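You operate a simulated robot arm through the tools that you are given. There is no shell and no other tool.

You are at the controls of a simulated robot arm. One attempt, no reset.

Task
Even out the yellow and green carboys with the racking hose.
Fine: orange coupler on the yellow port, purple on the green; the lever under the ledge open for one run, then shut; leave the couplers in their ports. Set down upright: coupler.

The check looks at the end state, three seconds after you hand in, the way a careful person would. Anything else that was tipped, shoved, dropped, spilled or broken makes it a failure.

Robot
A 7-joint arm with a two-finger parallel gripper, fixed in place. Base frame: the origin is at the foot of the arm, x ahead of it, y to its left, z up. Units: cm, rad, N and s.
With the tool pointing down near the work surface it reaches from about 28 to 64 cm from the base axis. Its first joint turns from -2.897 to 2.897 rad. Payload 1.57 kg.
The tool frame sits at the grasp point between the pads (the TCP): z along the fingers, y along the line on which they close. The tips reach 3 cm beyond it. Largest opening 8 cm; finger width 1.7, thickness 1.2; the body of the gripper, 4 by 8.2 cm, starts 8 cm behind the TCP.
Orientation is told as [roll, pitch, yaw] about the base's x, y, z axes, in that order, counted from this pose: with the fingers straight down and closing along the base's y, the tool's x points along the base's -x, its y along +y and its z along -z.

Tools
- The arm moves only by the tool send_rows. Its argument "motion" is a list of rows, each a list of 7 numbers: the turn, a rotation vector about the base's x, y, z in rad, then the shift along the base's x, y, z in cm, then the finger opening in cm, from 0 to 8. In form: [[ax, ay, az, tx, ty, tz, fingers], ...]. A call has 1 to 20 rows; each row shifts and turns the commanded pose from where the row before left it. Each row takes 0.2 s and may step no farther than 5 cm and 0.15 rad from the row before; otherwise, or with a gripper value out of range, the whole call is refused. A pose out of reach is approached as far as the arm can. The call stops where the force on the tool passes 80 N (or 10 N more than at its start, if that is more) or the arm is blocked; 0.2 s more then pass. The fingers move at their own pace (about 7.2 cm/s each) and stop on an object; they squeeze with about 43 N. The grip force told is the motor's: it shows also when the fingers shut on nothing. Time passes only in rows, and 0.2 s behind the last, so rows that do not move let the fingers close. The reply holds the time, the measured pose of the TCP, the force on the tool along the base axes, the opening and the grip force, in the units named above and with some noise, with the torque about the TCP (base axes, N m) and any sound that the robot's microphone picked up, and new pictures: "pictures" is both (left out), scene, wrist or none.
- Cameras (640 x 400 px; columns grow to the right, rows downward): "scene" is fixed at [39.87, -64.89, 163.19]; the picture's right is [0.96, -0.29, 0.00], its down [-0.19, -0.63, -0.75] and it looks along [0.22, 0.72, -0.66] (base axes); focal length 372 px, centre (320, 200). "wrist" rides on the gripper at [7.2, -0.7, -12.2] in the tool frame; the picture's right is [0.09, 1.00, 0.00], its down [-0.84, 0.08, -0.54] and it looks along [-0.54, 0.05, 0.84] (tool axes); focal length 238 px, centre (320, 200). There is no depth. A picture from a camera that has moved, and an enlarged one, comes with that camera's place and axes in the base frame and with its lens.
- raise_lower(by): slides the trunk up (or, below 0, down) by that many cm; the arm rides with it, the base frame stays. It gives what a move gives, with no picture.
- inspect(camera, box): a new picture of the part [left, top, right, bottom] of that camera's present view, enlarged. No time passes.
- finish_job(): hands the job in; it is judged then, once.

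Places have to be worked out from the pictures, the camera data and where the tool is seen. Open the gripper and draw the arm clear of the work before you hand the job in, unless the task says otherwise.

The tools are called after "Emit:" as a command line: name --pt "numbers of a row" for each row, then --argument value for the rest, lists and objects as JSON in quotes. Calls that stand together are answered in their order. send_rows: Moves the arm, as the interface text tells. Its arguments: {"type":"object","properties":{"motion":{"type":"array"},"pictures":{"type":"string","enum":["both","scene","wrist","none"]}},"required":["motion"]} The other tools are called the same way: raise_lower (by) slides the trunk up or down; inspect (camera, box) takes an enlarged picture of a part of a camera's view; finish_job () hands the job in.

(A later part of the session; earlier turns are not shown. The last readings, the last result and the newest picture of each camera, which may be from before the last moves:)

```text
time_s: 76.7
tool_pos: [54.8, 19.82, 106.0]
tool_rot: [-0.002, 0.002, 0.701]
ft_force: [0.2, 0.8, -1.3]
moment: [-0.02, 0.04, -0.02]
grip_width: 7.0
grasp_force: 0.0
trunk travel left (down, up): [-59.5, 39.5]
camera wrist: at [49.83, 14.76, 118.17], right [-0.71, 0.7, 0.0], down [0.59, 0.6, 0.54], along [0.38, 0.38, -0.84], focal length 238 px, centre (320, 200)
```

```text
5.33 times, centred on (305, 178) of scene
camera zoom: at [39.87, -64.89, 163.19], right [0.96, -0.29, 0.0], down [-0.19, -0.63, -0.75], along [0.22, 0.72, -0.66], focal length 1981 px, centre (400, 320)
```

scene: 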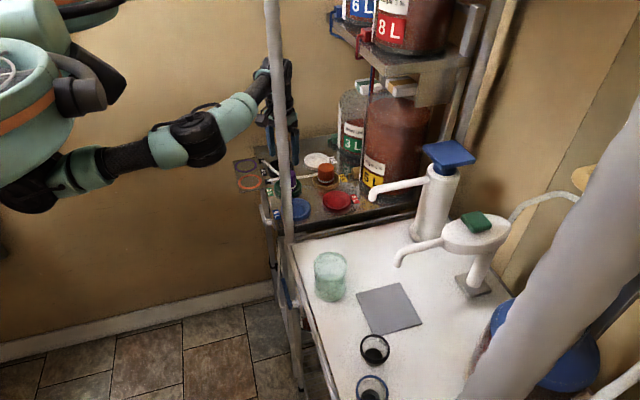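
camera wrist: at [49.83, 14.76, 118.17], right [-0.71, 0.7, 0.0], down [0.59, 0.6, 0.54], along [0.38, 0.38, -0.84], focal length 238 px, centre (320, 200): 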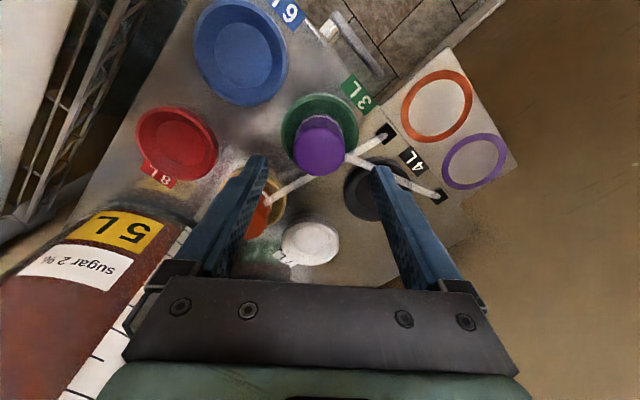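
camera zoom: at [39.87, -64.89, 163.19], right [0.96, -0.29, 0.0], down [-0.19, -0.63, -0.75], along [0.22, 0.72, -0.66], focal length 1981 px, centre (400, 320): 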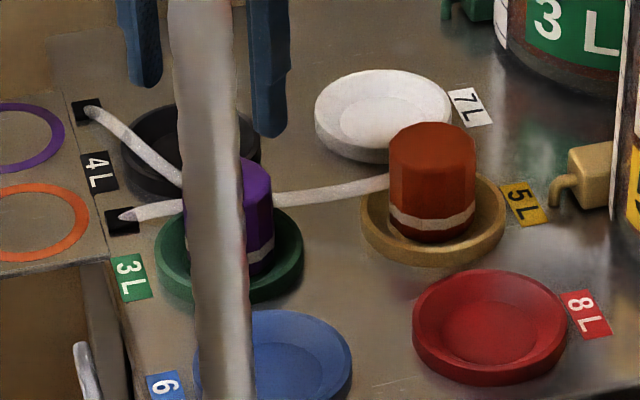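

Both couplers are upright in their ports: orange in yellow, purple in green. Now for the lever: I'll back away to about (35, 15, 99), undo the yaw and tilt slightly for a good look at it.

Emit:
send_rows --pt "0 0 -0.14 -3 -0.5 1 7" --pt "0 0 -0.14 -3.5 -0.8 0 7" --pt "0 0 -0.14 -3.5 -0.8 0 7" --pt "0 0 -0.14 -3.5 -0.8 0 7" --pt "0 0 -0.14 -3.5 -0.8 -2 7" --pt "0 -0.15 0 -2 -0.8 -2 7" --pt "0 -0.15 0 -1 0 -2 7" --pt "0 -0.15 0 0 0 -2 7" --pt "0 0 0 0 0 0 7" --pictures "both"

Emit:
inspect --camera "wrist" --box '[220, 80, 460, 230]'

```text
time_s: 78.7
tool_pos: [34.79, 15.28, 98.89]
tool_rot: [-0.004, -0.45, -0.001]
ft_force: [0.1, 0.9, 0.0]
moment: [0.03, 0.01, 0.0]
grip_width: 7.03
grasp_force: 0.0
trunk travel left (down, up): [-59.5, 39.5]
camera wrist: at [23.15, 14.71, 106.75], right [-0.08, 1.0, -0.04], down [0.52, 0.08, 0.85], along [0.85, 0.05, -0.52], focal length 238 px, centre (320, 200)
```

scene: 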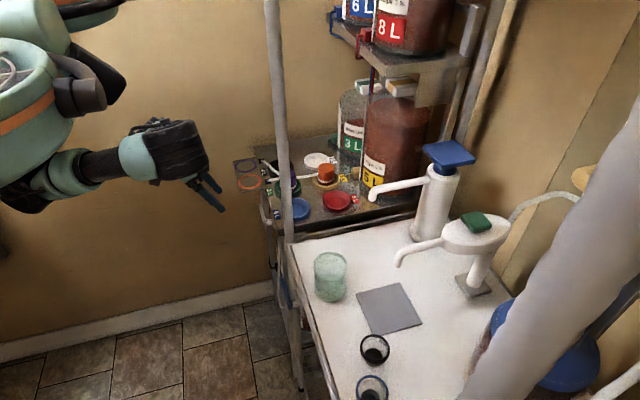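
wrist: 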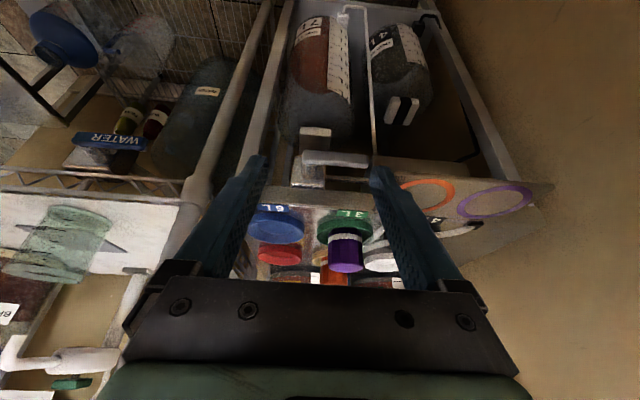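

```text
2.67 times, centred on (340, 155) of wrist
camera zoom: at [23.15, 14.71, 106.75], right [-0.08, 1.0, -0.04], down [0.52, 0.08, 0.85], along [0.85, 0.05, -0.52], focal length 636 px, centre (267, 320)
```

zoom: 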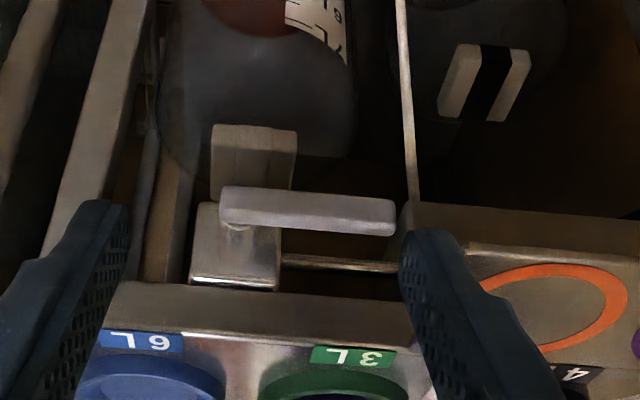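

I can see the valve block, lever bar and another block beneath it. I'll tilt further and lower for a frontal view to understand which way the lever turns, keeping about 4 cm away from it.

Emit:
send_rows --pt "0 -0.15 0 1 0 -2.5 7" --pt "0 -0.15 0 1.5 0 -2.5 7" --pt "0 -0.15 0 1.5 0 -2.5 7" --pt "0 0 0 0 0 -1 7" --pt "0 0 0 0 0 0 7" --pictures "both"

Emit:
inspect --camera "wrist" --box '[220, 60, 460, 230]'

```text
time_s: 79.9
tool_pos: [38.88, 15.3, 90.49]
tool_rot: [-0.001, -0.899, 0.003]
ft_force: [-0.3, -0.1, 0.4]
moment: [-0.01, -0.01, 0.02]
grip_width: 7.0
grasp_force: 0.0
trunk travel left (down, up): [-59.5, 39.5]
camera wrist: at [24.88, 14.73, 92.41], right [-0.06, 1.0, -0.07], down [0.1, 0.08, 0.99], along [0.99, 0.05, -0.1], focal length 238 px, centre (320, 200)
```

scene: 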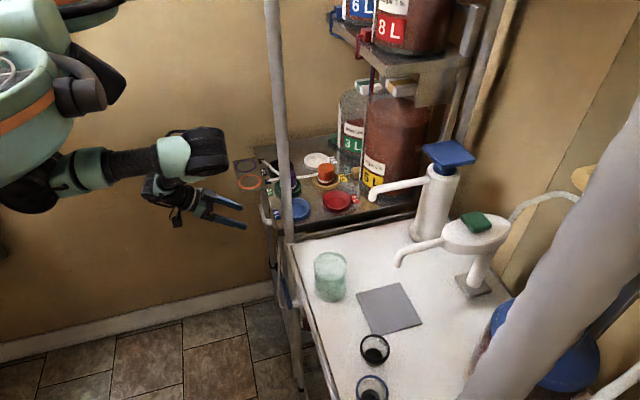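
wrist: 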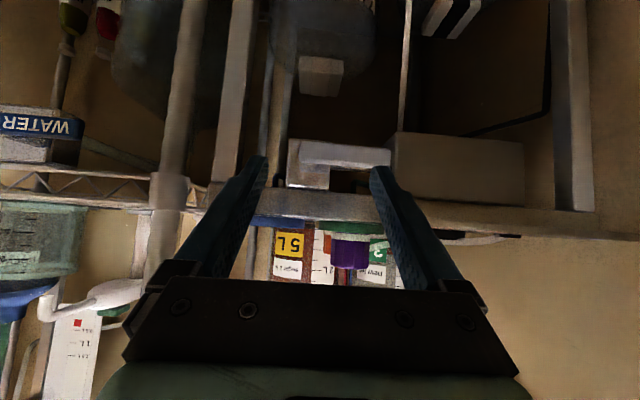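

```text
2.35 times, centred on (340, 145) of wrist
camera zoom: at [24.88, 14.73, 92.41], right [-0.06, 1.0, -0.07], down [0.1, 0.08, 0.99], along [0.99, 0.05, -0.1], focal length 561 px, centre (273, 329)
```

zoom: 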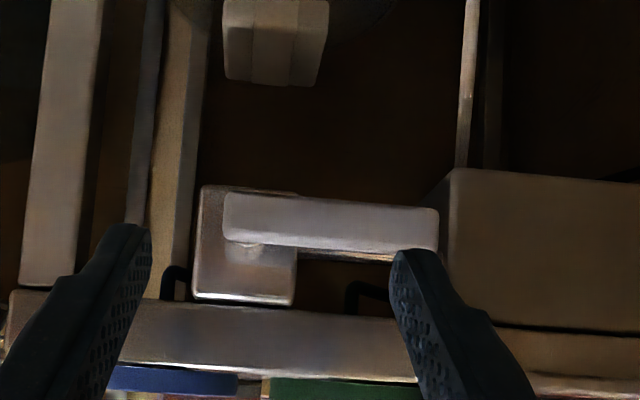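

Frontal (upside-down) view: a valve box with a horizontal lever bar in front, its tip next to the ledge block. I'll zoom further for stops, pipes or markings.

Emit:
inspect --camera "wrist" --box '[270, 125, 400, 210]'

Emit:
inspect --camera "scene" --box '[250, 180, 310, 230]'

Emit:
inspect --camera "scene" --box '[320, 70, 450, 210]'

```text
4.71 times, centred on (335, 168) of wrist
camera zoom: at [24.88, 14.73, 92.41], right [-0.06, 1.0, -0.07], down [0.1, 0.08, 0.99], along [0.99, 0.05, -0.1], focal length 1122 px, centre (249, 353)
```

zoom: 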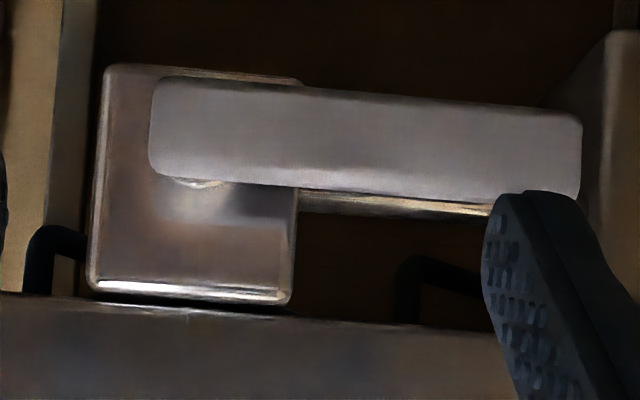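

```text
8.00 times, centred on (280, 205) of scene
camera zoom: at [39.87, -64.89, 163.19], right [0.96, -0.29, 0.0], down [-0.19, -0.63, -0.75], along [0.22, 0.72, -0.66], focal length 2972 px, centre (640, 160)
```

zoom: 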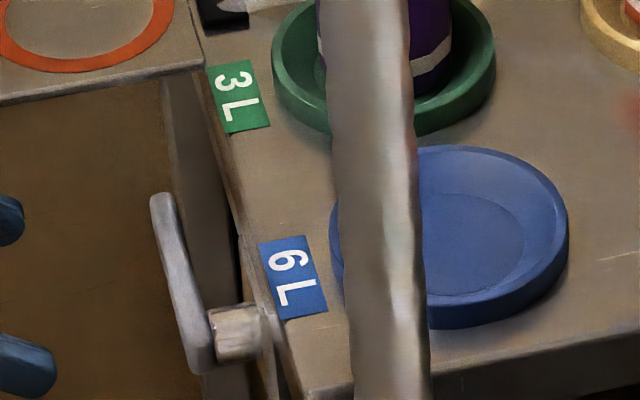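

```text
2.86 times, centred on (385, 140) of scene
camera zoom: at [39.87, -64.89, 163.19], right [0.96, -0.29, 0.0], down [-0.19, -0.63, -0.75], along [0.22, 0.72, -0.66], focal length 1061 px, centre (134, 371)
```

zoom: 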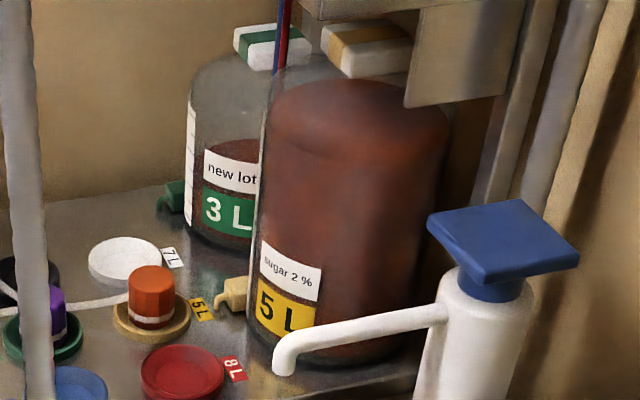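

No level change yet, so horizontal = shut. From two views the bar centre is (46.9, 17.9, 85.7), spanning y≈13.5–22.3, with the pivot at y≈14.4. I'll close the fingers and bring the tips to just above the free end to test a gentle downward push first.

Emit:
send_rows --pt "0 0 0 0 0 0.4 0" --pt "0 0 0 0 0 0 0" --pt "0 0 0 1.5 1.2 0 0" --pt "0 0 0 1.5 1.2 0 0" --pt "0 0 0 1.5 1.2 0 0" --pt "0 0 0 1.5 1.2 0 0" --pt "0 0 0 0 0 0 0" --pictures "both"

Emit:
inspect --camera "wrist" --box '[220, 80, 420, 230]'

Emit:
inspect --camera "scene" --box '[240, 160, 310, 230]'

```text
time_s: 81.5
tool_pos: [44.88, 20.27, 90.91]
tool_rot: [-0.001, -0.899, 0.002]
ft_force: [0.2, 0.6, 0.0]
moment: [0.01, 0.0, 0.0]
grip_width: 0.02
grasp_force: 21.5
trunk travel left (down, up): [-59.5, 39.5]
camera wrist: at [30.94, 19.63, 92.86], right [-0.06, 1.0, -0.07], down [0.1, 0.08, 0.99], along [0.99, 0.05, -0.1], focal length 238 px, centre (320, 200)
```

scene: 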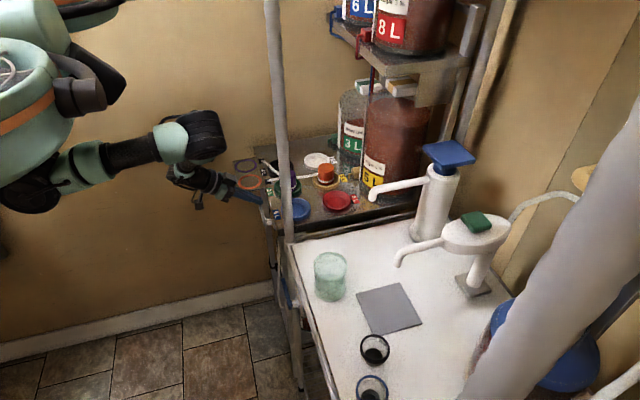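
wrist: 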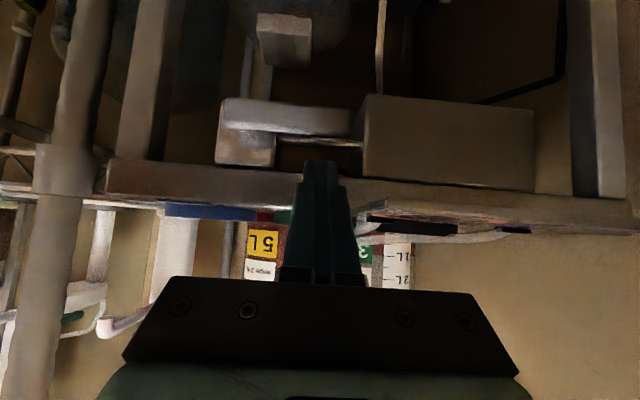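

```text
2.67 times, centred on (320, 155) of wrist
camera zoom: at [30.94, 19.63, 92.86], right [-0.06, 1.0, -0.07], down [0.1, 0.08, 0.99], along [0.99, 0.05, -0.1], focal length 636 px, centre (320, 320)
```

zoom: 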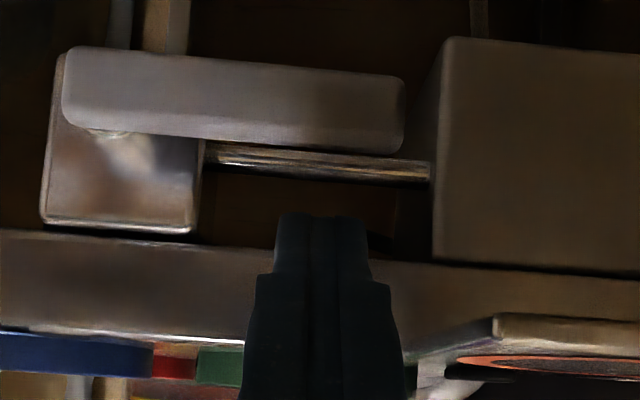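

```text
5.71 times, centred on (275, 195) of scene
camera zoom: at [39.87, -64.89, 163.19], right [0.96, -0.29, 0.0], down [-0.19, -0.63, -0.75], along [0.22, 0.72, -0.66], focal length 2123 px, centre (577, 229)
```

zoom: 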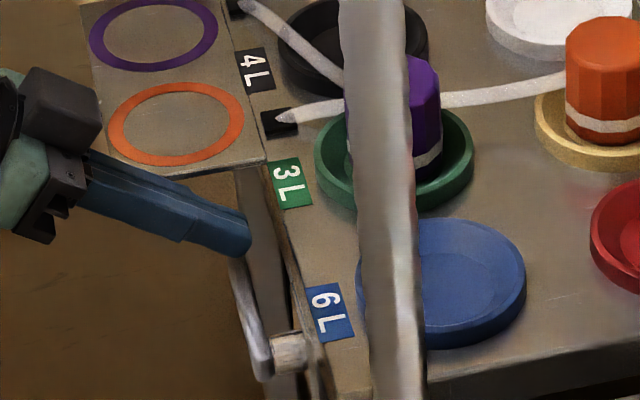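

The tips sit above the bar's free end (about 1.7 cm gap). Lowering 1.3 cm, then small steps watching force.

Emit:
send_rows --pt "0 0 0 0 0 -0.7 0" --pt "0 0 0 0 0 -0.6 0" --pt "0 0 0 0 0 -0.2 0" --pt "0 0 0 0 0 -0.2 0" --pt "0 0 0 0 0 0 0" --pictures "wrist"

Emit:
inspect --camera "wrist" --box '[220, 80, 420, 230]'

```text
time_s: 82.7
tool_pos: [44.9, 20.31, 89.22]
tool_rot: [-0.002, -0.899, 0.003]
ft_force: [0.2, 1.3, 2.1]
moment: [-0.02, -0.03, 0.03]
grip_width: 0.01
grasp_force: 21.4
trunk travel left (down, up): [-59.5, 39.5]
camera wrist: at [30.96, 19.57, 91.12], right [-0.06, 1.0, -0.07], down [0.1, 0.08, 0.99], along [0.99, 0.05, -0.1], focal length 238 px, centre (320, 200)
```

wrist: 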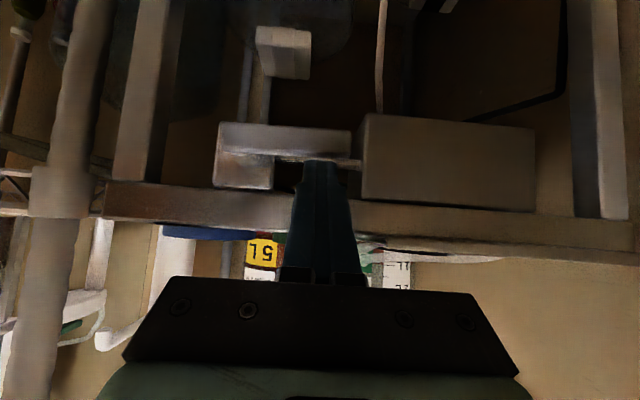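

```text
2.67 times, centred on (320, 155) of wrist
camera zoom: at [30.96, 19.57, 91.12], right [-0.06, 1.0, -0.07], down [0.1, 0.08, 0.99], along [0.99, 0.05, -0.1], focal length 636 px, centre (320, 320)
```

zoom: 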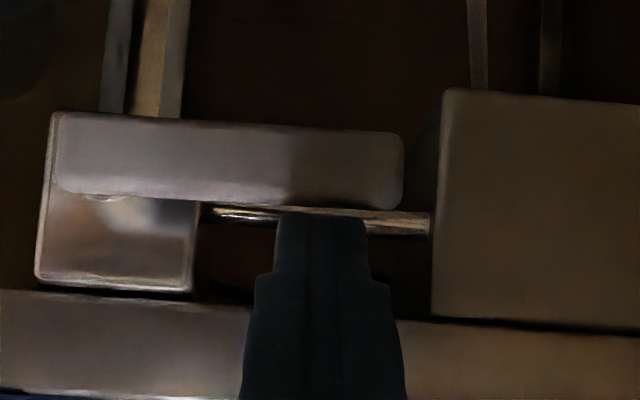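

Contact seems imminent (≈2 N). Pressing down in small steps.

Emit:
send_rows --pt "0 0 0 0 0 -0.15 0" --pt "0 0 0 0 0 -0.15 0" --pt "0 0 0 0 0 0 0" --pictures "none"

```text
time_s: 83.5
tool_pos: [44.81, 20.19, 88.89]
tool_rot: [-0.004, -0.9, 0.001]
ft_force: [0.3, -0.2, 2.1]
moment: [-0.03, -0.02, -0.02]
grip_width: 0.01
grasp_force: 21.8
trunk travel left (down, up): [-59.5, 39.5]
```

A steady ~2 N while moving down: the lever seems to be turning. Going down another 0.6 cm and looking.

Emit:
send_rows --pt "0 0 0 0 0 -0.3 0" --pt "0 0 0 0 0 -0.3 0" --pt "0 0 0 0 0 0 0" --pictures "wrist"

Emit:
inspect --camera "wrist" --box '[220, 80, 420, 230]'

Emit:
inspect --camera "scene" --box '[240, 160, 310, 230]'

```text
time_s: 84.3
tool_pos: [44.86, 20.25, 88.3]
tool_rot: [-0.002, -0.899, 0.002]
ft_force: [-0.2, 0.9, 0.9]
moment: [0.01, 0.01, 0.04]
grip_width: 0.0
grasp_force: 21.3
trunk travel left (down, up): [-59.5, 39.5]
camera wrist: at [30.9, 19.55, 90.19], right [-0.06, 1.0, -0.07], down [0.1, 0.08, 0.99], along [0.99, 0.05, -0.1], focal length 238 px, centre (320, 200)
```

wrist: 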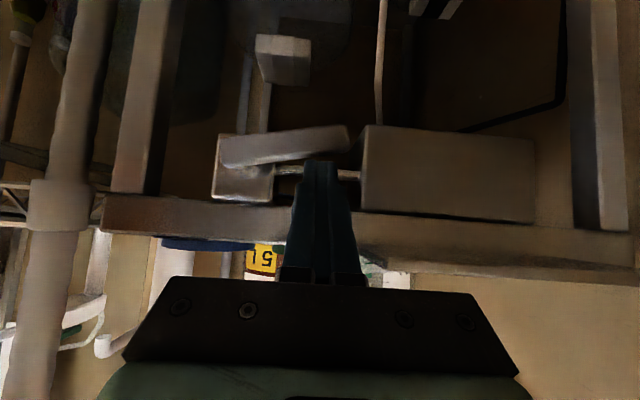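

```text
2.67 times, centred on (320, 155) of wrist
camera zoom: at [30.9, 19.55, 90.19], right [-0.06, 1.0, -0.07], down [0.1, 0.08, 0.99], along [0.99, 0.05, -0.1], focal length 636 px, centre (320, 320)
```

zoom: 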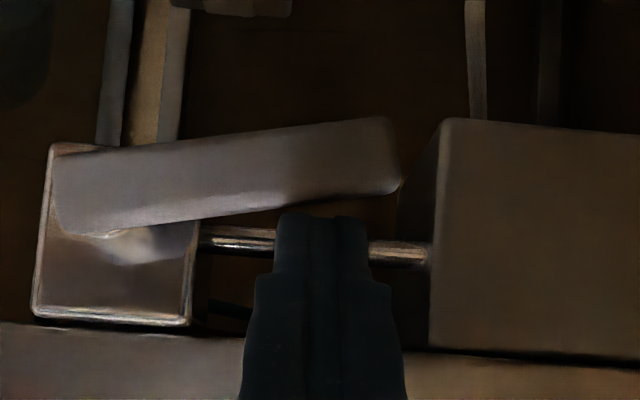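

```text
5.71 times, centred on (275, 195) of scene
camera zoom: at [39.87, -64.89, 163.19], right [0.96, -0.29, 0.0], down [-0.19, -0.63, -0.75], along [0.22, 0.72, -0.66], focal length 2123 px, centre (577, 229)
```

zoom: 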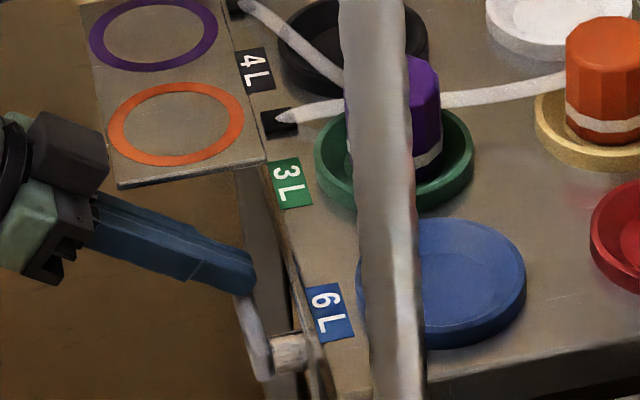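

The lever is turning down freely. I'll follow its arc around the pivot to about 70° and check for sound and force.

Emit:
send_rows --pt "0 0 0 0 -0.05 -1.0 0" --pt "0 0 0 0 -0.27 -0.89 0" --pt "0 0 0 0 -0.44 -0.83 0" --pt "0 0 0 0 -0.61 -0.72 0" --pt "0 0 0 0 -0.73 -0.58 0" --pt "0 0 0 0 0 0 0" --pictures "both"

Emit:
inspect --camera "wrist" --box '[200, 60, 440, 230]'

Emit:
inspect --camera "scene" --box '[240, 160, 310, 230]'

```text
time_s: 85.7
tool_pos: [44.79, 18.1, 84.09]
tool_rot: [-0.001, -0.899, 0.001]
ft_force: [1.1, 1.1, 1.3]
moment: [-0.01, -0.04, -0.01]
grip_width: 0.01
grasp_force: 21.7
trunk travel left (down, up): [-59.5, 39.5]
camera wrist: at [30.91, 17.44, 86.16], right [-0.06, 1.0, -0.07], down [0.1, 0.08, 0.99], along [0.99, 0.05, -0.1], focal length 238 px, centre (320, 200)
```

scene: 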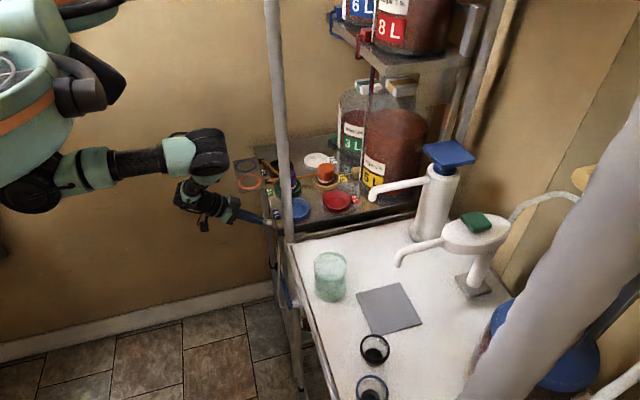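
wrist: 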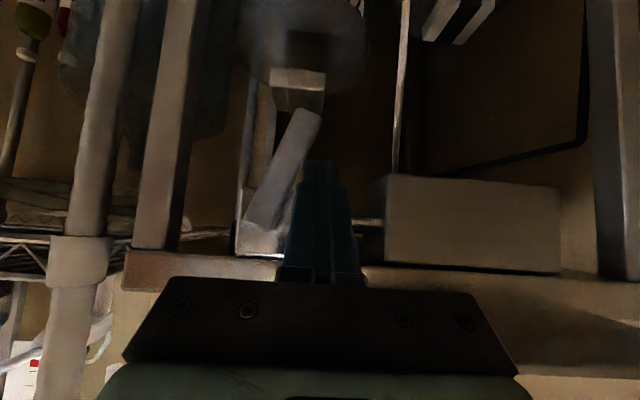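

```text
2.35 times, centred on (320, 145) of wrist
camera zoom: at [30.91, 17.44, 86.16], right [-0.06, 1.0, -0.07], down [0.1, 0.08, 0.99], along [0.99, 0.05, -0.1], focal length 561 px, centre (320, 329)
```

zoom: 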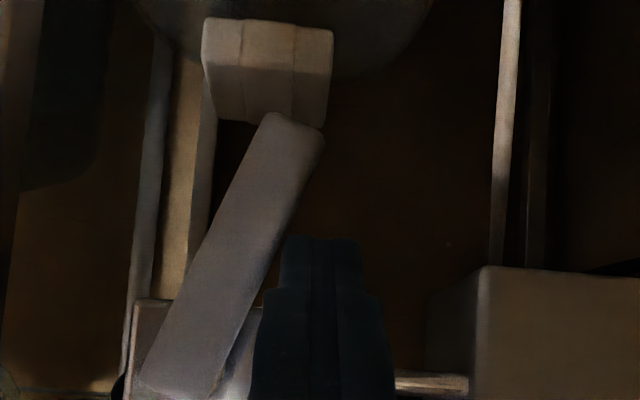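

```text
5.71 times, centred on (275, 195) of scene
camera zoom: at [39.87, -64.89, 163.19], right [0.96, -0.29, 0.0], down [-0.19, -0.63, -0.75], along [0.22, 0.72, -0.66], focal length 2123 px, centre (577, 229)
```

zoom: 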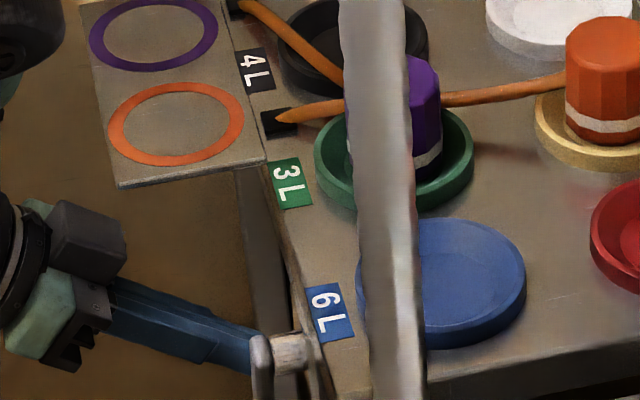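

Flow has started: the hoses are now coloured, and yellow's level is dropping while green's rises. Checking the levels.

Emit:
inspect --camera "scene" --box '[320, 70, 450, 210]'

```text
2.86 times, centred on (385, 140) of scene
camera zoom: at [39.87, -64.89, 163.19], right [0.96, -0.29, 0.0], down [-0.19, -0.63, -0.75], along [0.22, 0.72, -0.66], focal length 1061 px, centre (134, 371)
```

zoom: 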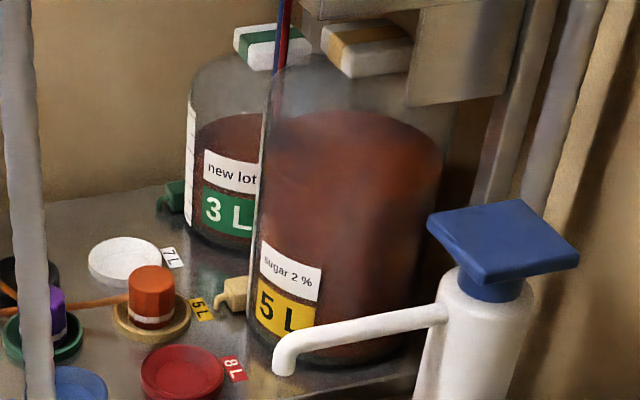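

It's flowing quickly. I'll hold here in short idle steps and watch the levels converge.

Emit:
send_rows --pt "0 0 0 0 0 0 0" --pictures "none"

Emit:
inspect --camera "scene" --box '[320, 70, 450, 210]'

```text
time_s: 86.1
tool_pos: [44.9, 18.04, 84.14]
tool_rot: [-0.002, -0.899, 0.001]
ft_force: [1.8, 0.7, 2.1]
moment: [0.05, -0.02, 0.01]
grip_width: 0.0
grasp_force: 21.1
trunk travel left (down, up): [-59.5, 39.5]
```

```text
2.86 times, centred on (385, 140) of scene
camera zoom: at [39.87, -64.89, 163.19], right [0.96, -0.29, 0.0], down [-0.19, -0.63, -0.75], along [0.22, 0.72, -0.66], focal length 1061 px, centre (134, 371)
```

zoom: 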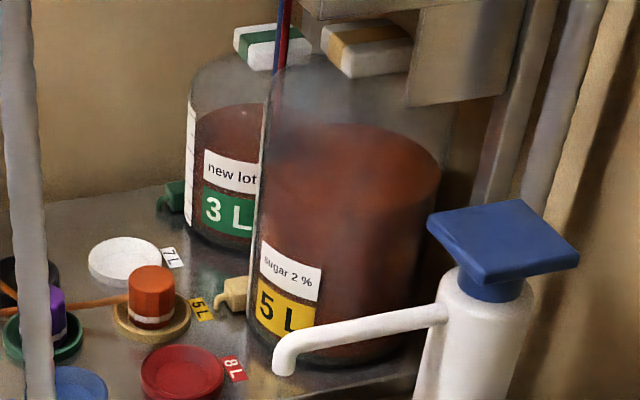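

Levels continue to converge. Holding in short steps until nothing changes any more.

Emit:
send_rows --pt "0 0 0 0 0 0 0" --pictures "none"

Emit:
inspect --camera "scene" --box '[320, 70, 450, 210]'

```text
time_s: 86.5
tool_pos: [44.76, 18.03, 84.31]
tool_rot: [-0.002, -0.899, 0.001]
ft_force: [1.1, -0.1, 0.5]
moment: [0.03, 0.0, 0.02]
grip_width: 0.02
grasp_force: 21.7
trunk travel left (down, up): [-59.5, 39.5]
```

```text
2.86 times, centred on (385, 140) of scene
camera zoom: at [39.87, -64.89, 163.19], right [0.96, -0.29, 0.0], down [-0.19, -0.63, -0.75], along [0.22, 0.72, -0.66], focal length 1061 px, centre (134, 371)
```

zoom: 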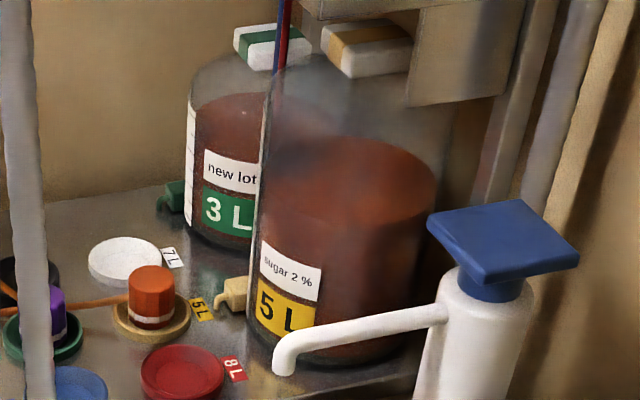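

By my estimate yellow is now at z≈109 and green ≈104, heading to meet midway. One more short hold.

Emit:
send_rows --pt "0 0 0 0 0 0 0" --pictures "none"

Emit:
inspect --camera "scene" --box '[320, 70, 450, 210]'

```text
time_s: 86.9
tool_pos: [44.82, 18.16, 84.24]
tool_rot: [-0.001, -0.9, 0.002]
ft_force: [0.3, 0.7, 0.6]
moment: [0.01, -0.05, 0.07]
grip_width: 0.01
grasp_force: 21.1
trunk travel left (down, up): [-59.5, 39.5]
```

```text
2.86 times, centred on (385, 140) of scene
camera zoom: at [39.87, -64.89, 163.19], right [0.96, -0.29, 0.0], down [-0.19, -0.63, -0.75], along [0.22, 0.72, -0.66], focal length 1061 px, centre (134, 371)
```

zoom: 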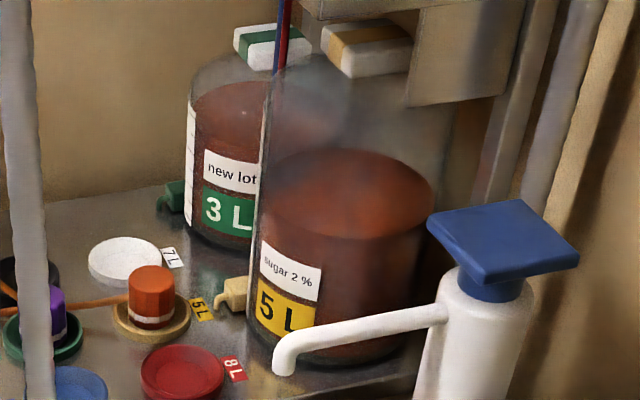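

It is slowing as the levels approach each other (≈107.8 vs 105.5), so the flow is head-driven. Holding longer.

Emit:
send_rows --pt "0 0 0 0 0 0 0" --pt "0 0 0 0 0 0 0" --pt "0 0 0 0 0 0 0" --pt "0 0 0 0 0 0 0" --pictures "none"

Emit:
inspect --camera "scene" --box '[320, 70, 450, 210]'

```text
time_s: 87.9
tool_pos: [44.87, 18.06, 84.17]
tool_rot: [-0.002, -0.9, 0.002]
ft_force: [0.8, 0.7, 0.4]
moment: [0.01, 0.0, 0.01]
grip_width: 0.0
grasp_force: 21.2
trunk travel left (down, up): [-59.5, 39.5]
```

```text
2.86 times, centred on (385, 140) of scene
camera zoom: at [39.87, -64.89, 163.19], right [0.96, -0.29, 0.0], down [-0.19, -0.63, -0.75], along [0.22, 0.72, -0.66], focal length 1061 px, centre (134, 371)
```

zoom: 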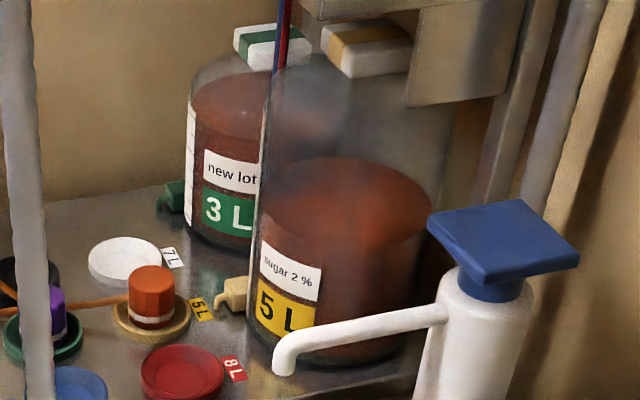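

Both levels are now at about z≈106.7. Holding one more second to confirm it has settled.

Emit:
send_rows --pt "0 0 0 0 0 0 0" --pt "0 0 0 0 0 0 0" --pt "0 0 0 0 0 0 0" --pt "0 0 0 0 0 0 0" --pt "0 0 0 0 0 0 0" --pictures "none"

Emit:
inspect --camera "scene" --box '[320, 70, 450, 210]'

Emit:
inspect --camera "wrist" --box '[200, 60, 440, 230]'

```text
time_s: 89.1
tool_pos: [44.82, 18.2, 84.2]
tool_rot: [-0.003, -0.899, 0.0]
ft_force: [-0.3, 0.7, -1.5]
moment: [0.04, 0.02, 0.0]
grip_width: 0.02
grasp_force: 21.6
trunk travel left (down, up): [-59.5, 39.5]
```

```text
2.86 times, centred on (385, 140) of scene
camera zoom: at [39.87, -64.89, 163.19], right [0.96, -0.29, 0.0], down [-0.19, -0.63, -0.75], along [0.22, 0.72, -0.66], focal length 1061 px, centre (134, 371)
```

zoom: 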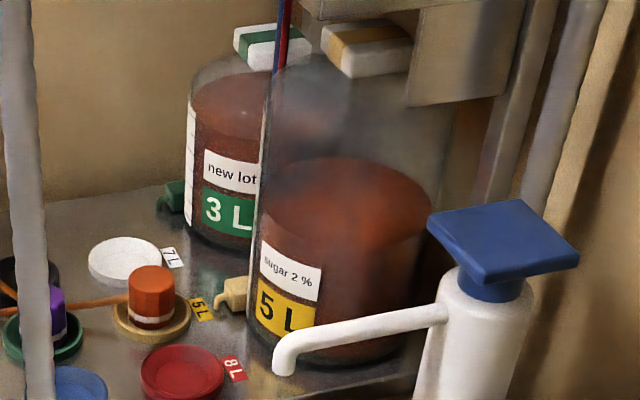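

```text
2.35 times, centred on (320, 145) of wrist
camera zoom: at [30.89, 17.44, 86.15], right [-0.06, 1.0, -0.07], down [0.1, 0.08, 0.99], along [0.99, 0.05, -0.1], focal length 561 px, centre (320, 329)
```

zoom: 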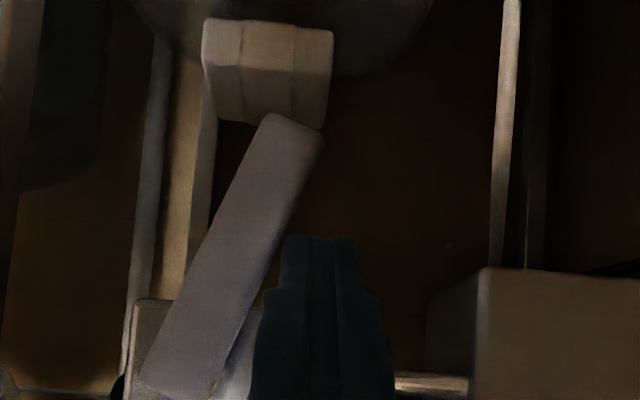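

The levels have settled and no longer change. Now to shut the lever: I'll withdraw the fingertips in −x, move to the other (−y, lower) side of the bar, and come back in.

Emit:
send_rows --pt "0 0 0 -0.5 0.4 0 0" --pt "0 0 0 -2 0.2 0 0" --pt "0 0 0 -2 0 0 0" --pt "0 0 0 0 -2.5 -1.0 0" --pt "0 0 0 0 -2.5 -1.0 0" --pt "0 0 0 0 -0.7 -0.9 0" --pt "0 0 0 0 0 0 0" --pictures "both"

Emit:
inspect --camera "wrist" --box '[200, 60, 440, 230]'

Emit:
inspect --camera "scene" --box '[230, 180, 310, 240]'

```text
time_s: 90.7
tool_pos: [40.77, 14.88, 82.49]
tool_rot: [-0.008, -0.897, 0.002]
ft_force: [0.0, -0.4, -0.1]
moment: [0.0, -0.02, 0.0]
grip_width: 0.0
grasp_force: 21.3
out of reach, approached as far as the arm can: row 5, 6
trunk travel left (down, up): [-59.5, 39.5]
camera wrist: at [26.69, 14.21, 84.52], right [-0.05, 1.0, -0.08], down [0.1, 0.08, 0.99], along [0.99, 0.05, -0.1], focal length 238 px, centre (320, 200)
```

scene: 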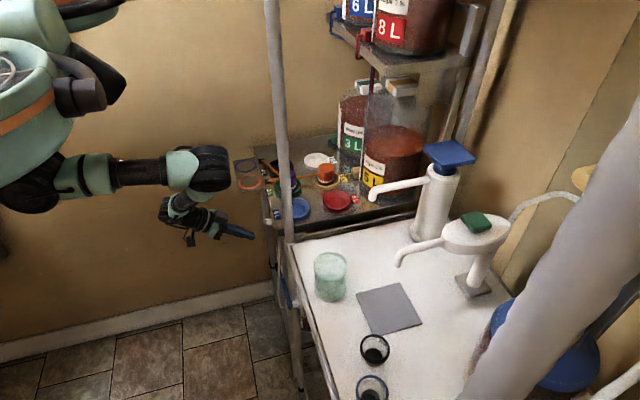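
wrist: 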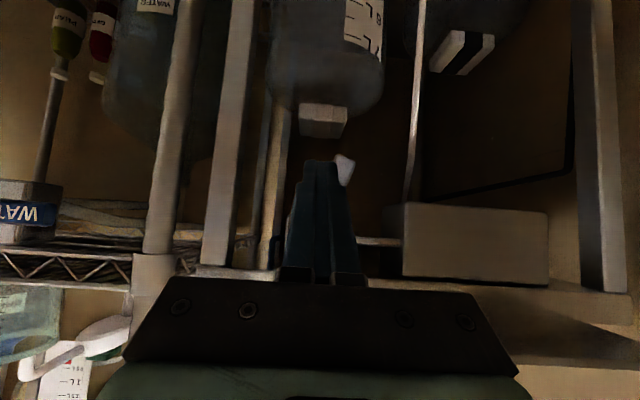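

```text
2.35 times, centred on (320, 145) of wrist
camera zoom: at [26.69, 14.21, 84.52], right [-0.05, 1.0, -0.08], down [0.1, 0.08, 0.99], along [0.99, 0.05, -0.1], focal length 561 px, centre (320, 329)
```

zoom: 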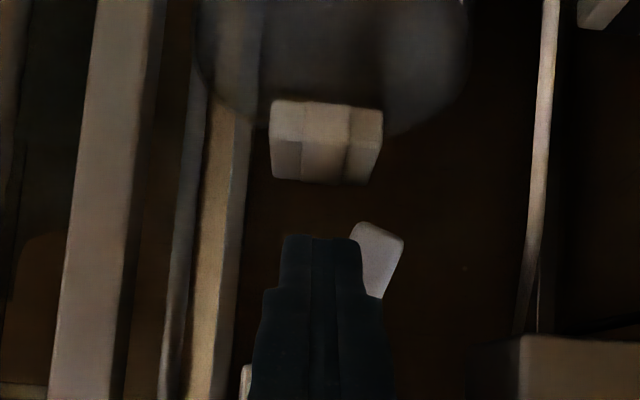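

```text
6.67 times, centred on (270, 210) of scene
camera zoom: at [39.87, -64.89, 163.19], right [0.96, -0.29, 0.0], down [-0.19, -0.63, -0.75], along [0.22, 0.72, -0.66], focal length 2476 px, centre (653, 133)
```

zoom: 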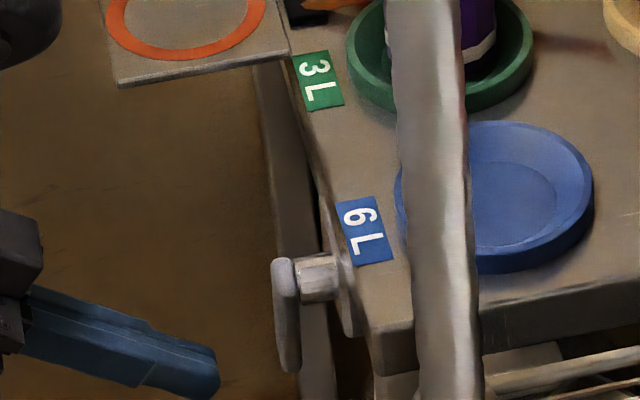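

Rows 5–6 were flagged: with the shoulder high, the wrist is folded too far. I'll raise the tool, then lower the trunk so the arm works at a comfortable angle at this height.

Emit:
send_rows --pt "0 0 0 -0.5 0 2 0" --pt "0 0 0 0 0 2 0" --pt "0 0 0 0 0 2 0" --pt "0 0 0 0 0 2 0" --pt "0 0 0 0 0 0 0" --pictures "none"

```text
time_s: 91.9
tool_pos: [39.99, 14.78, 90.61]
tool_rot: [-0.003, -0.899, 0.002]
ft_force: [-0.4, -0.8, 0.3]
moment: [0.01, -0.02, 0.01]
grip_width: 0.0
grasp_force: 21.2
trunk travel left (down, up): [-59.5, 39.5]
```

Good, tracking is normal. Lowering the trunk by 8 cm.

Emit:
raise_lower --by -8

```text
time_s: 93.0
tool_pos: [40.11, 14.74, 82.51]
tool_rot: [-0.003, -0.898, 0.002]
ft_force: [0.3, 0.0, -0.6]
moment: [-0.01, 0.01, -0.01]
grip_width: 0.0
grasp_force: 21.6
trunk travel left (down, up): [-51.5, 47.5]
```

Now positioning at y≈13, z≈81.3 and advancing beside the lever on its −y side.

Emit:
send_rows --pt "0 0 0 0 -0.9 -0.6 0" --pt "0 0 0 0 -0.8 -0.6 0" --pt "0 0 0 1.5 0 0 0" --pt "0 0 0 1.5 0 0 0" --pt "0 0 0 1.4 0 0 0" --pt "0 0 0 0 0 0 0" --pictures "both"

Emit:
inspect --camera "wrist" --box '[200, 40, 440, 240]'

Emit:
inspect --camera "scene" --box '[240, 190, 310, 250]'

```text
time_s: 94.4
tool_pos: [44.59, 13.06, 81.3]
tool_rot: [-0.002, -0.897, 0.0]
ft_force: [0.3, -0.2, 0.1]
moment: [-0.01, 0.03, -0.02]
grip_width: 0.0
grasp_force: 21.4
trunk travel left (down, up): [-51.5, 47.5]
camera wrist: at [30.57, 12.44, 83.34], right [-0.06, 1.0, -0.07], down [0.1, 0.08, 0.99], along [0.99, 0.05, -0.1], focal length 238 px, centre (320, 200)
```

scene: 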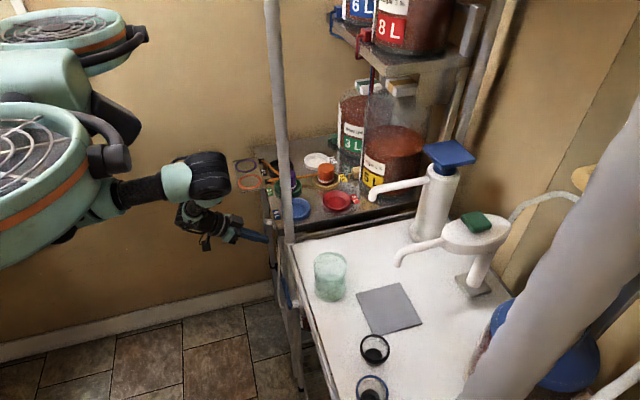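
wrist: 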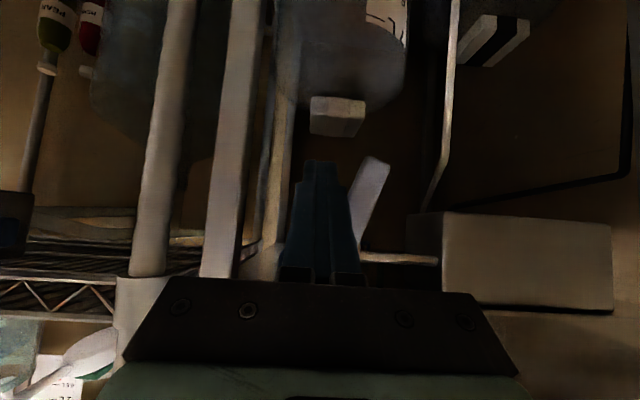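

```text
2.00 times, centred on (320, 140) of wrist
camera zoom: at [30.57, 12.44, 83.34], right [-0.06, 1.0, -0.07], down [0.1, 0.08, 0.99], along [0.99, 0.05, -0.1], focal length 477 px, centre (320, 320)
```

zoom: 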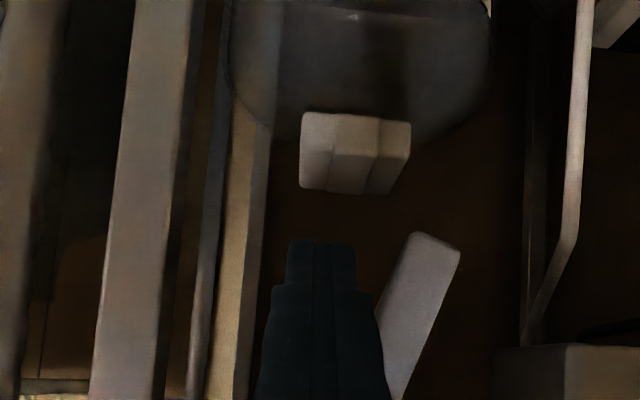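

```text
6.67 times, centred on (275, 220) of scene
camera zoom: at [39.87, -64.89, 163.19], right [0.96, -0.29, 0.0], down [-0.19, -0.63, -0.75], along [0.22, 0.72, -0.66], focal length 2476 px, centre (620, 67)
```

zoom: 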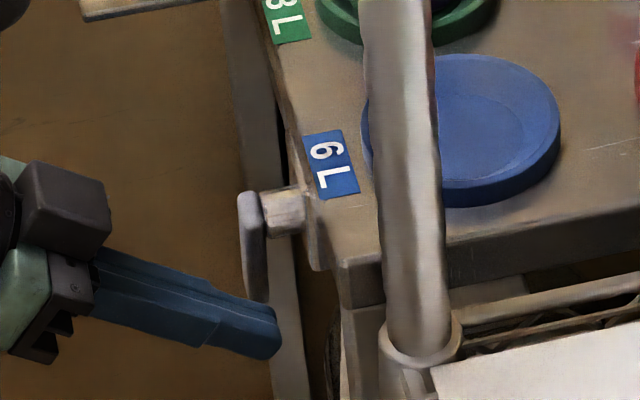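

The fingertips are beside the lever on its −y side. Pushing it +y and up along the arc, first portion.

Emit:
send_rows --pt "0 0 0 0 0.7 -0.1 0" --pt "0 0 0 0 0.6 -0.1 0" --pt "0 0 0 0 0.6 0.18 0" --pt "0 0 0 0 0.6 0.18 0" --pt "0 0 0 0 0 0 0" --pictures "wrist"

Emit:
inspect --camera "wrist" --box '[200, 40, 440, 240]'

```text
time_s: 95.6
tool_pos: [44.42, 15.57, 81.6]
tool_rot: [-0.001, -0.897, 0.002]
ft_force: [0.2, 0.1, 1.3]
moment: [0.0, 0.01, 0.03]
grip_width: 0.0
grasp_force: 21.6
trunk travel left (down, up): [-51.5, 47.5]
camera wrist: at [30.46, 14.94, 83.48], right [-0.06, 1.0, -0.07], down [0.1, 0.08, 0.99], along [0.99, 0.05, -0.1], focal length 238 px, centre (320, 200)
```

wrist: 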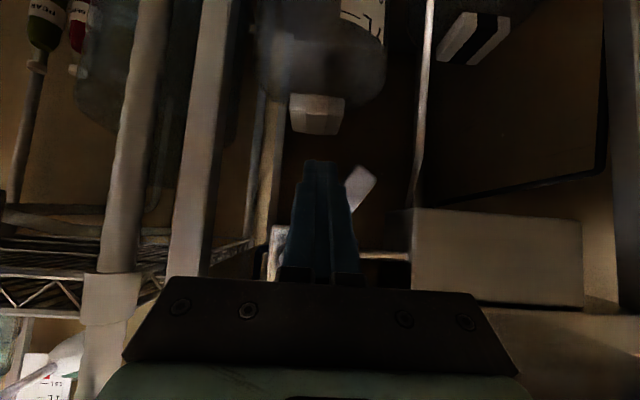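

```text
2.00 times, centred on (320, 140) of wrist
camera zoom: at [30.46, 14.94, 83.48], right [-0.06, 1.0, -0.07], down [0.1, 0.08, 0.99], along [0.99, 0.05, -0.1], focal length 477 px, centre (320, 320)
```

zoom: 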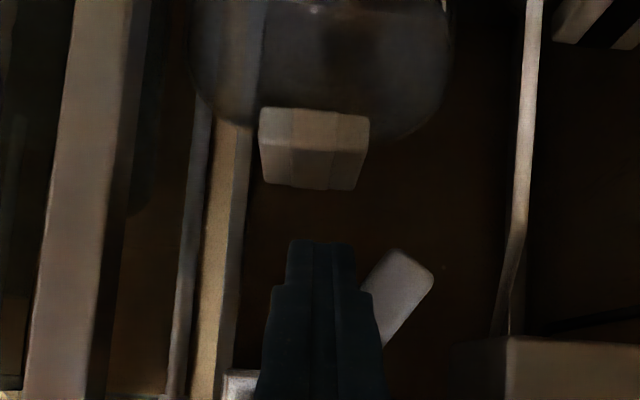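

The lever is coming back up with the push. Continuing along the arc.

Emit:
send_rows --pt "0 0 0 0 0.42 0.26 0" --pt "0 0 0 0 0.42 0.28 0" --pt "0 0 0 0 0.36 0.36 0" --pt "0 0 0 0 0.36 0.36 0" --pt "0 0 0 0 0.3 0.42 0" --pt "0 0 0 0 0.27 0.42 0" --pt "0 0 0 0 0 0 0" --pictures "both"

Emit:
inspect --camera "wrist" --box '[200, 40, 440, 240]'

Emit:
inspect --camera "scene" --box '[240, 180, 310, 240]'

```text
time_s: 97.2
tool_pos: [44.47, 17.68, 83.72]
tool_rot: [-0.004, -0.902, 0.0]
ft_force: [0.1, 0.2, 0.1]
moment: [-0.02, 0.03, -0.01]
grip_width: 0.01
grasp_force: 21.1
trunk travel left (down, up): [-51.5, 47.5]
camera wrist: at [30.52, 17.05, 85.68], right [-0.06, 1.0, -0.07], down [0.1, 0.08, 0.99], along [0.99, 0.05, -0.1], focal length 238 px, centre (320, 200)
```

scene: 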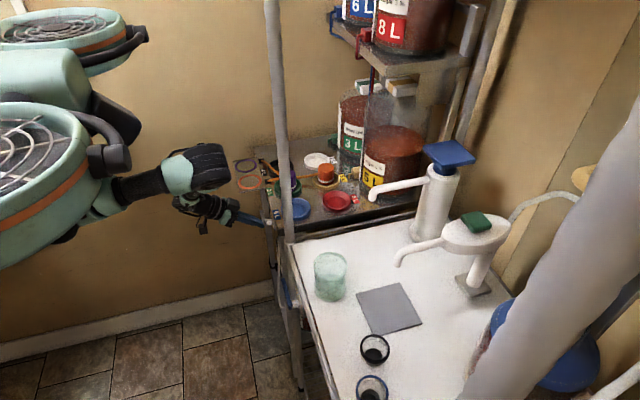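
wrist: 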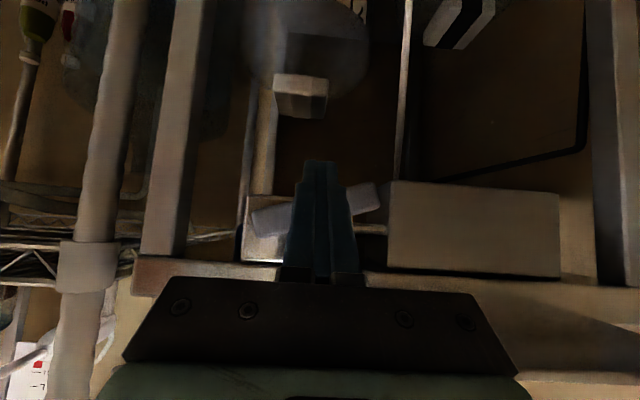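

```text
2.00 times, centred on (320, 140) of wrist
camera zoom: at [30.52, 17.05, 85.68], right [-0.06, 1.0, -0.07], down [0.1, 0.08, 0.99], along [0.99, 0.05, -0.1], focal length 477 px, centre (320, 320)
```

zoom: 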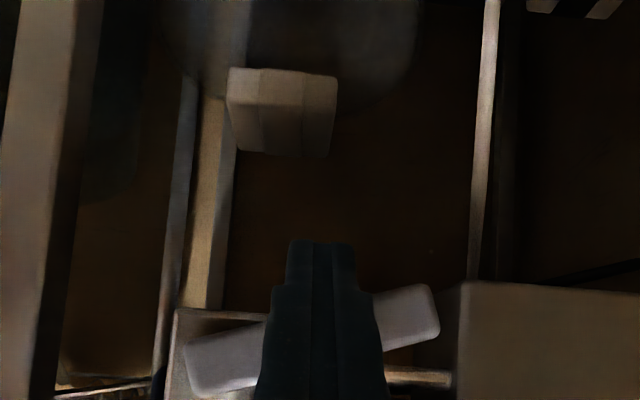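

```text
6.67 times, centred on (275, 210) of scene
camera zoom: at [39.87, -64.89, 163.19], right [0.96, -0.29, 0.0], down [-0.19, -0.63, -0.75], along [0.22, 0.72, -0.66], focal length 2476 px, centre (620, 133)
```

zoom: 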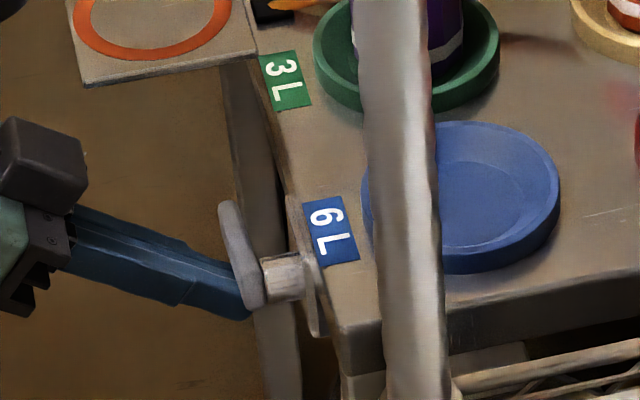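

The lever is about 15° below horizontal. Continuing up gently to its shut stop, watching force.

Emit:
send_rows --pt "0 0 0 0 0.2 0.4 0" --pt "0 0 0 0 0.15 0.4 0" --pt "0 0 0 0 0.1 0.3 0" --pt "0 0 0 0 0 0 0" --pictures "wrist"

Emit:
inspect --camera "wrist" --box '[200, 60, 440, 240]'

```text
time_s: 98.2
tool_pos: [44.48, 18.16, 84.78]
tool_rot: [-0.003, -0.897, 0.0]
ft_force: [-0.5, 0.1, 0.0]
moment: [-0.01, 0.0, -0.03]
grip_width: 0.0
grasp_force: 21.1
trunk travel left (down, up): [-51.5, 47.5]
camera wrist: at [30.51, 17.48, 86.7], right [-0.06, 1.0, -0.07], down [0.1, 0.08, 0.99], along [0.99, 0.05, -0.1], focal length 238 px, centre (320, 200)
```

wrist: 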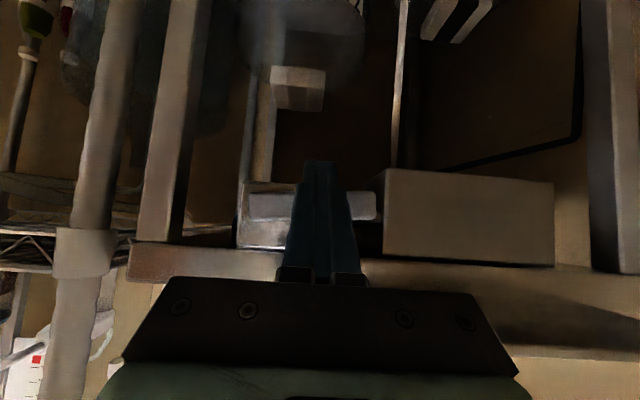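

```text
2.22 times, centred on (320, 150) of wrist
camera zoom: at [30.51, 17.48, 86.7], right [-0.06, 1.0, -0.07], down [0.1, 0.08, 0.99], along [0.99, 0.05, -0.1], focal length 530 px, centre (320, 311)
```

zoom: 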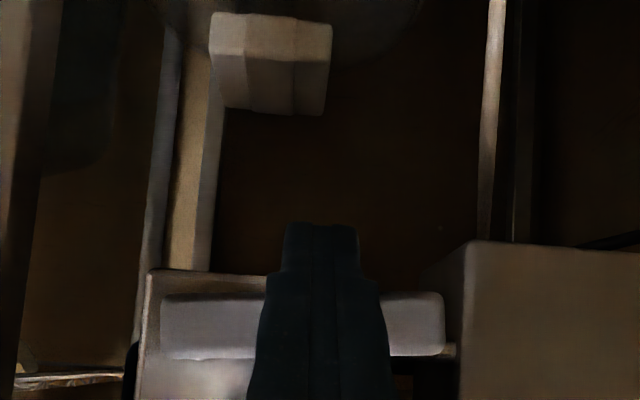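

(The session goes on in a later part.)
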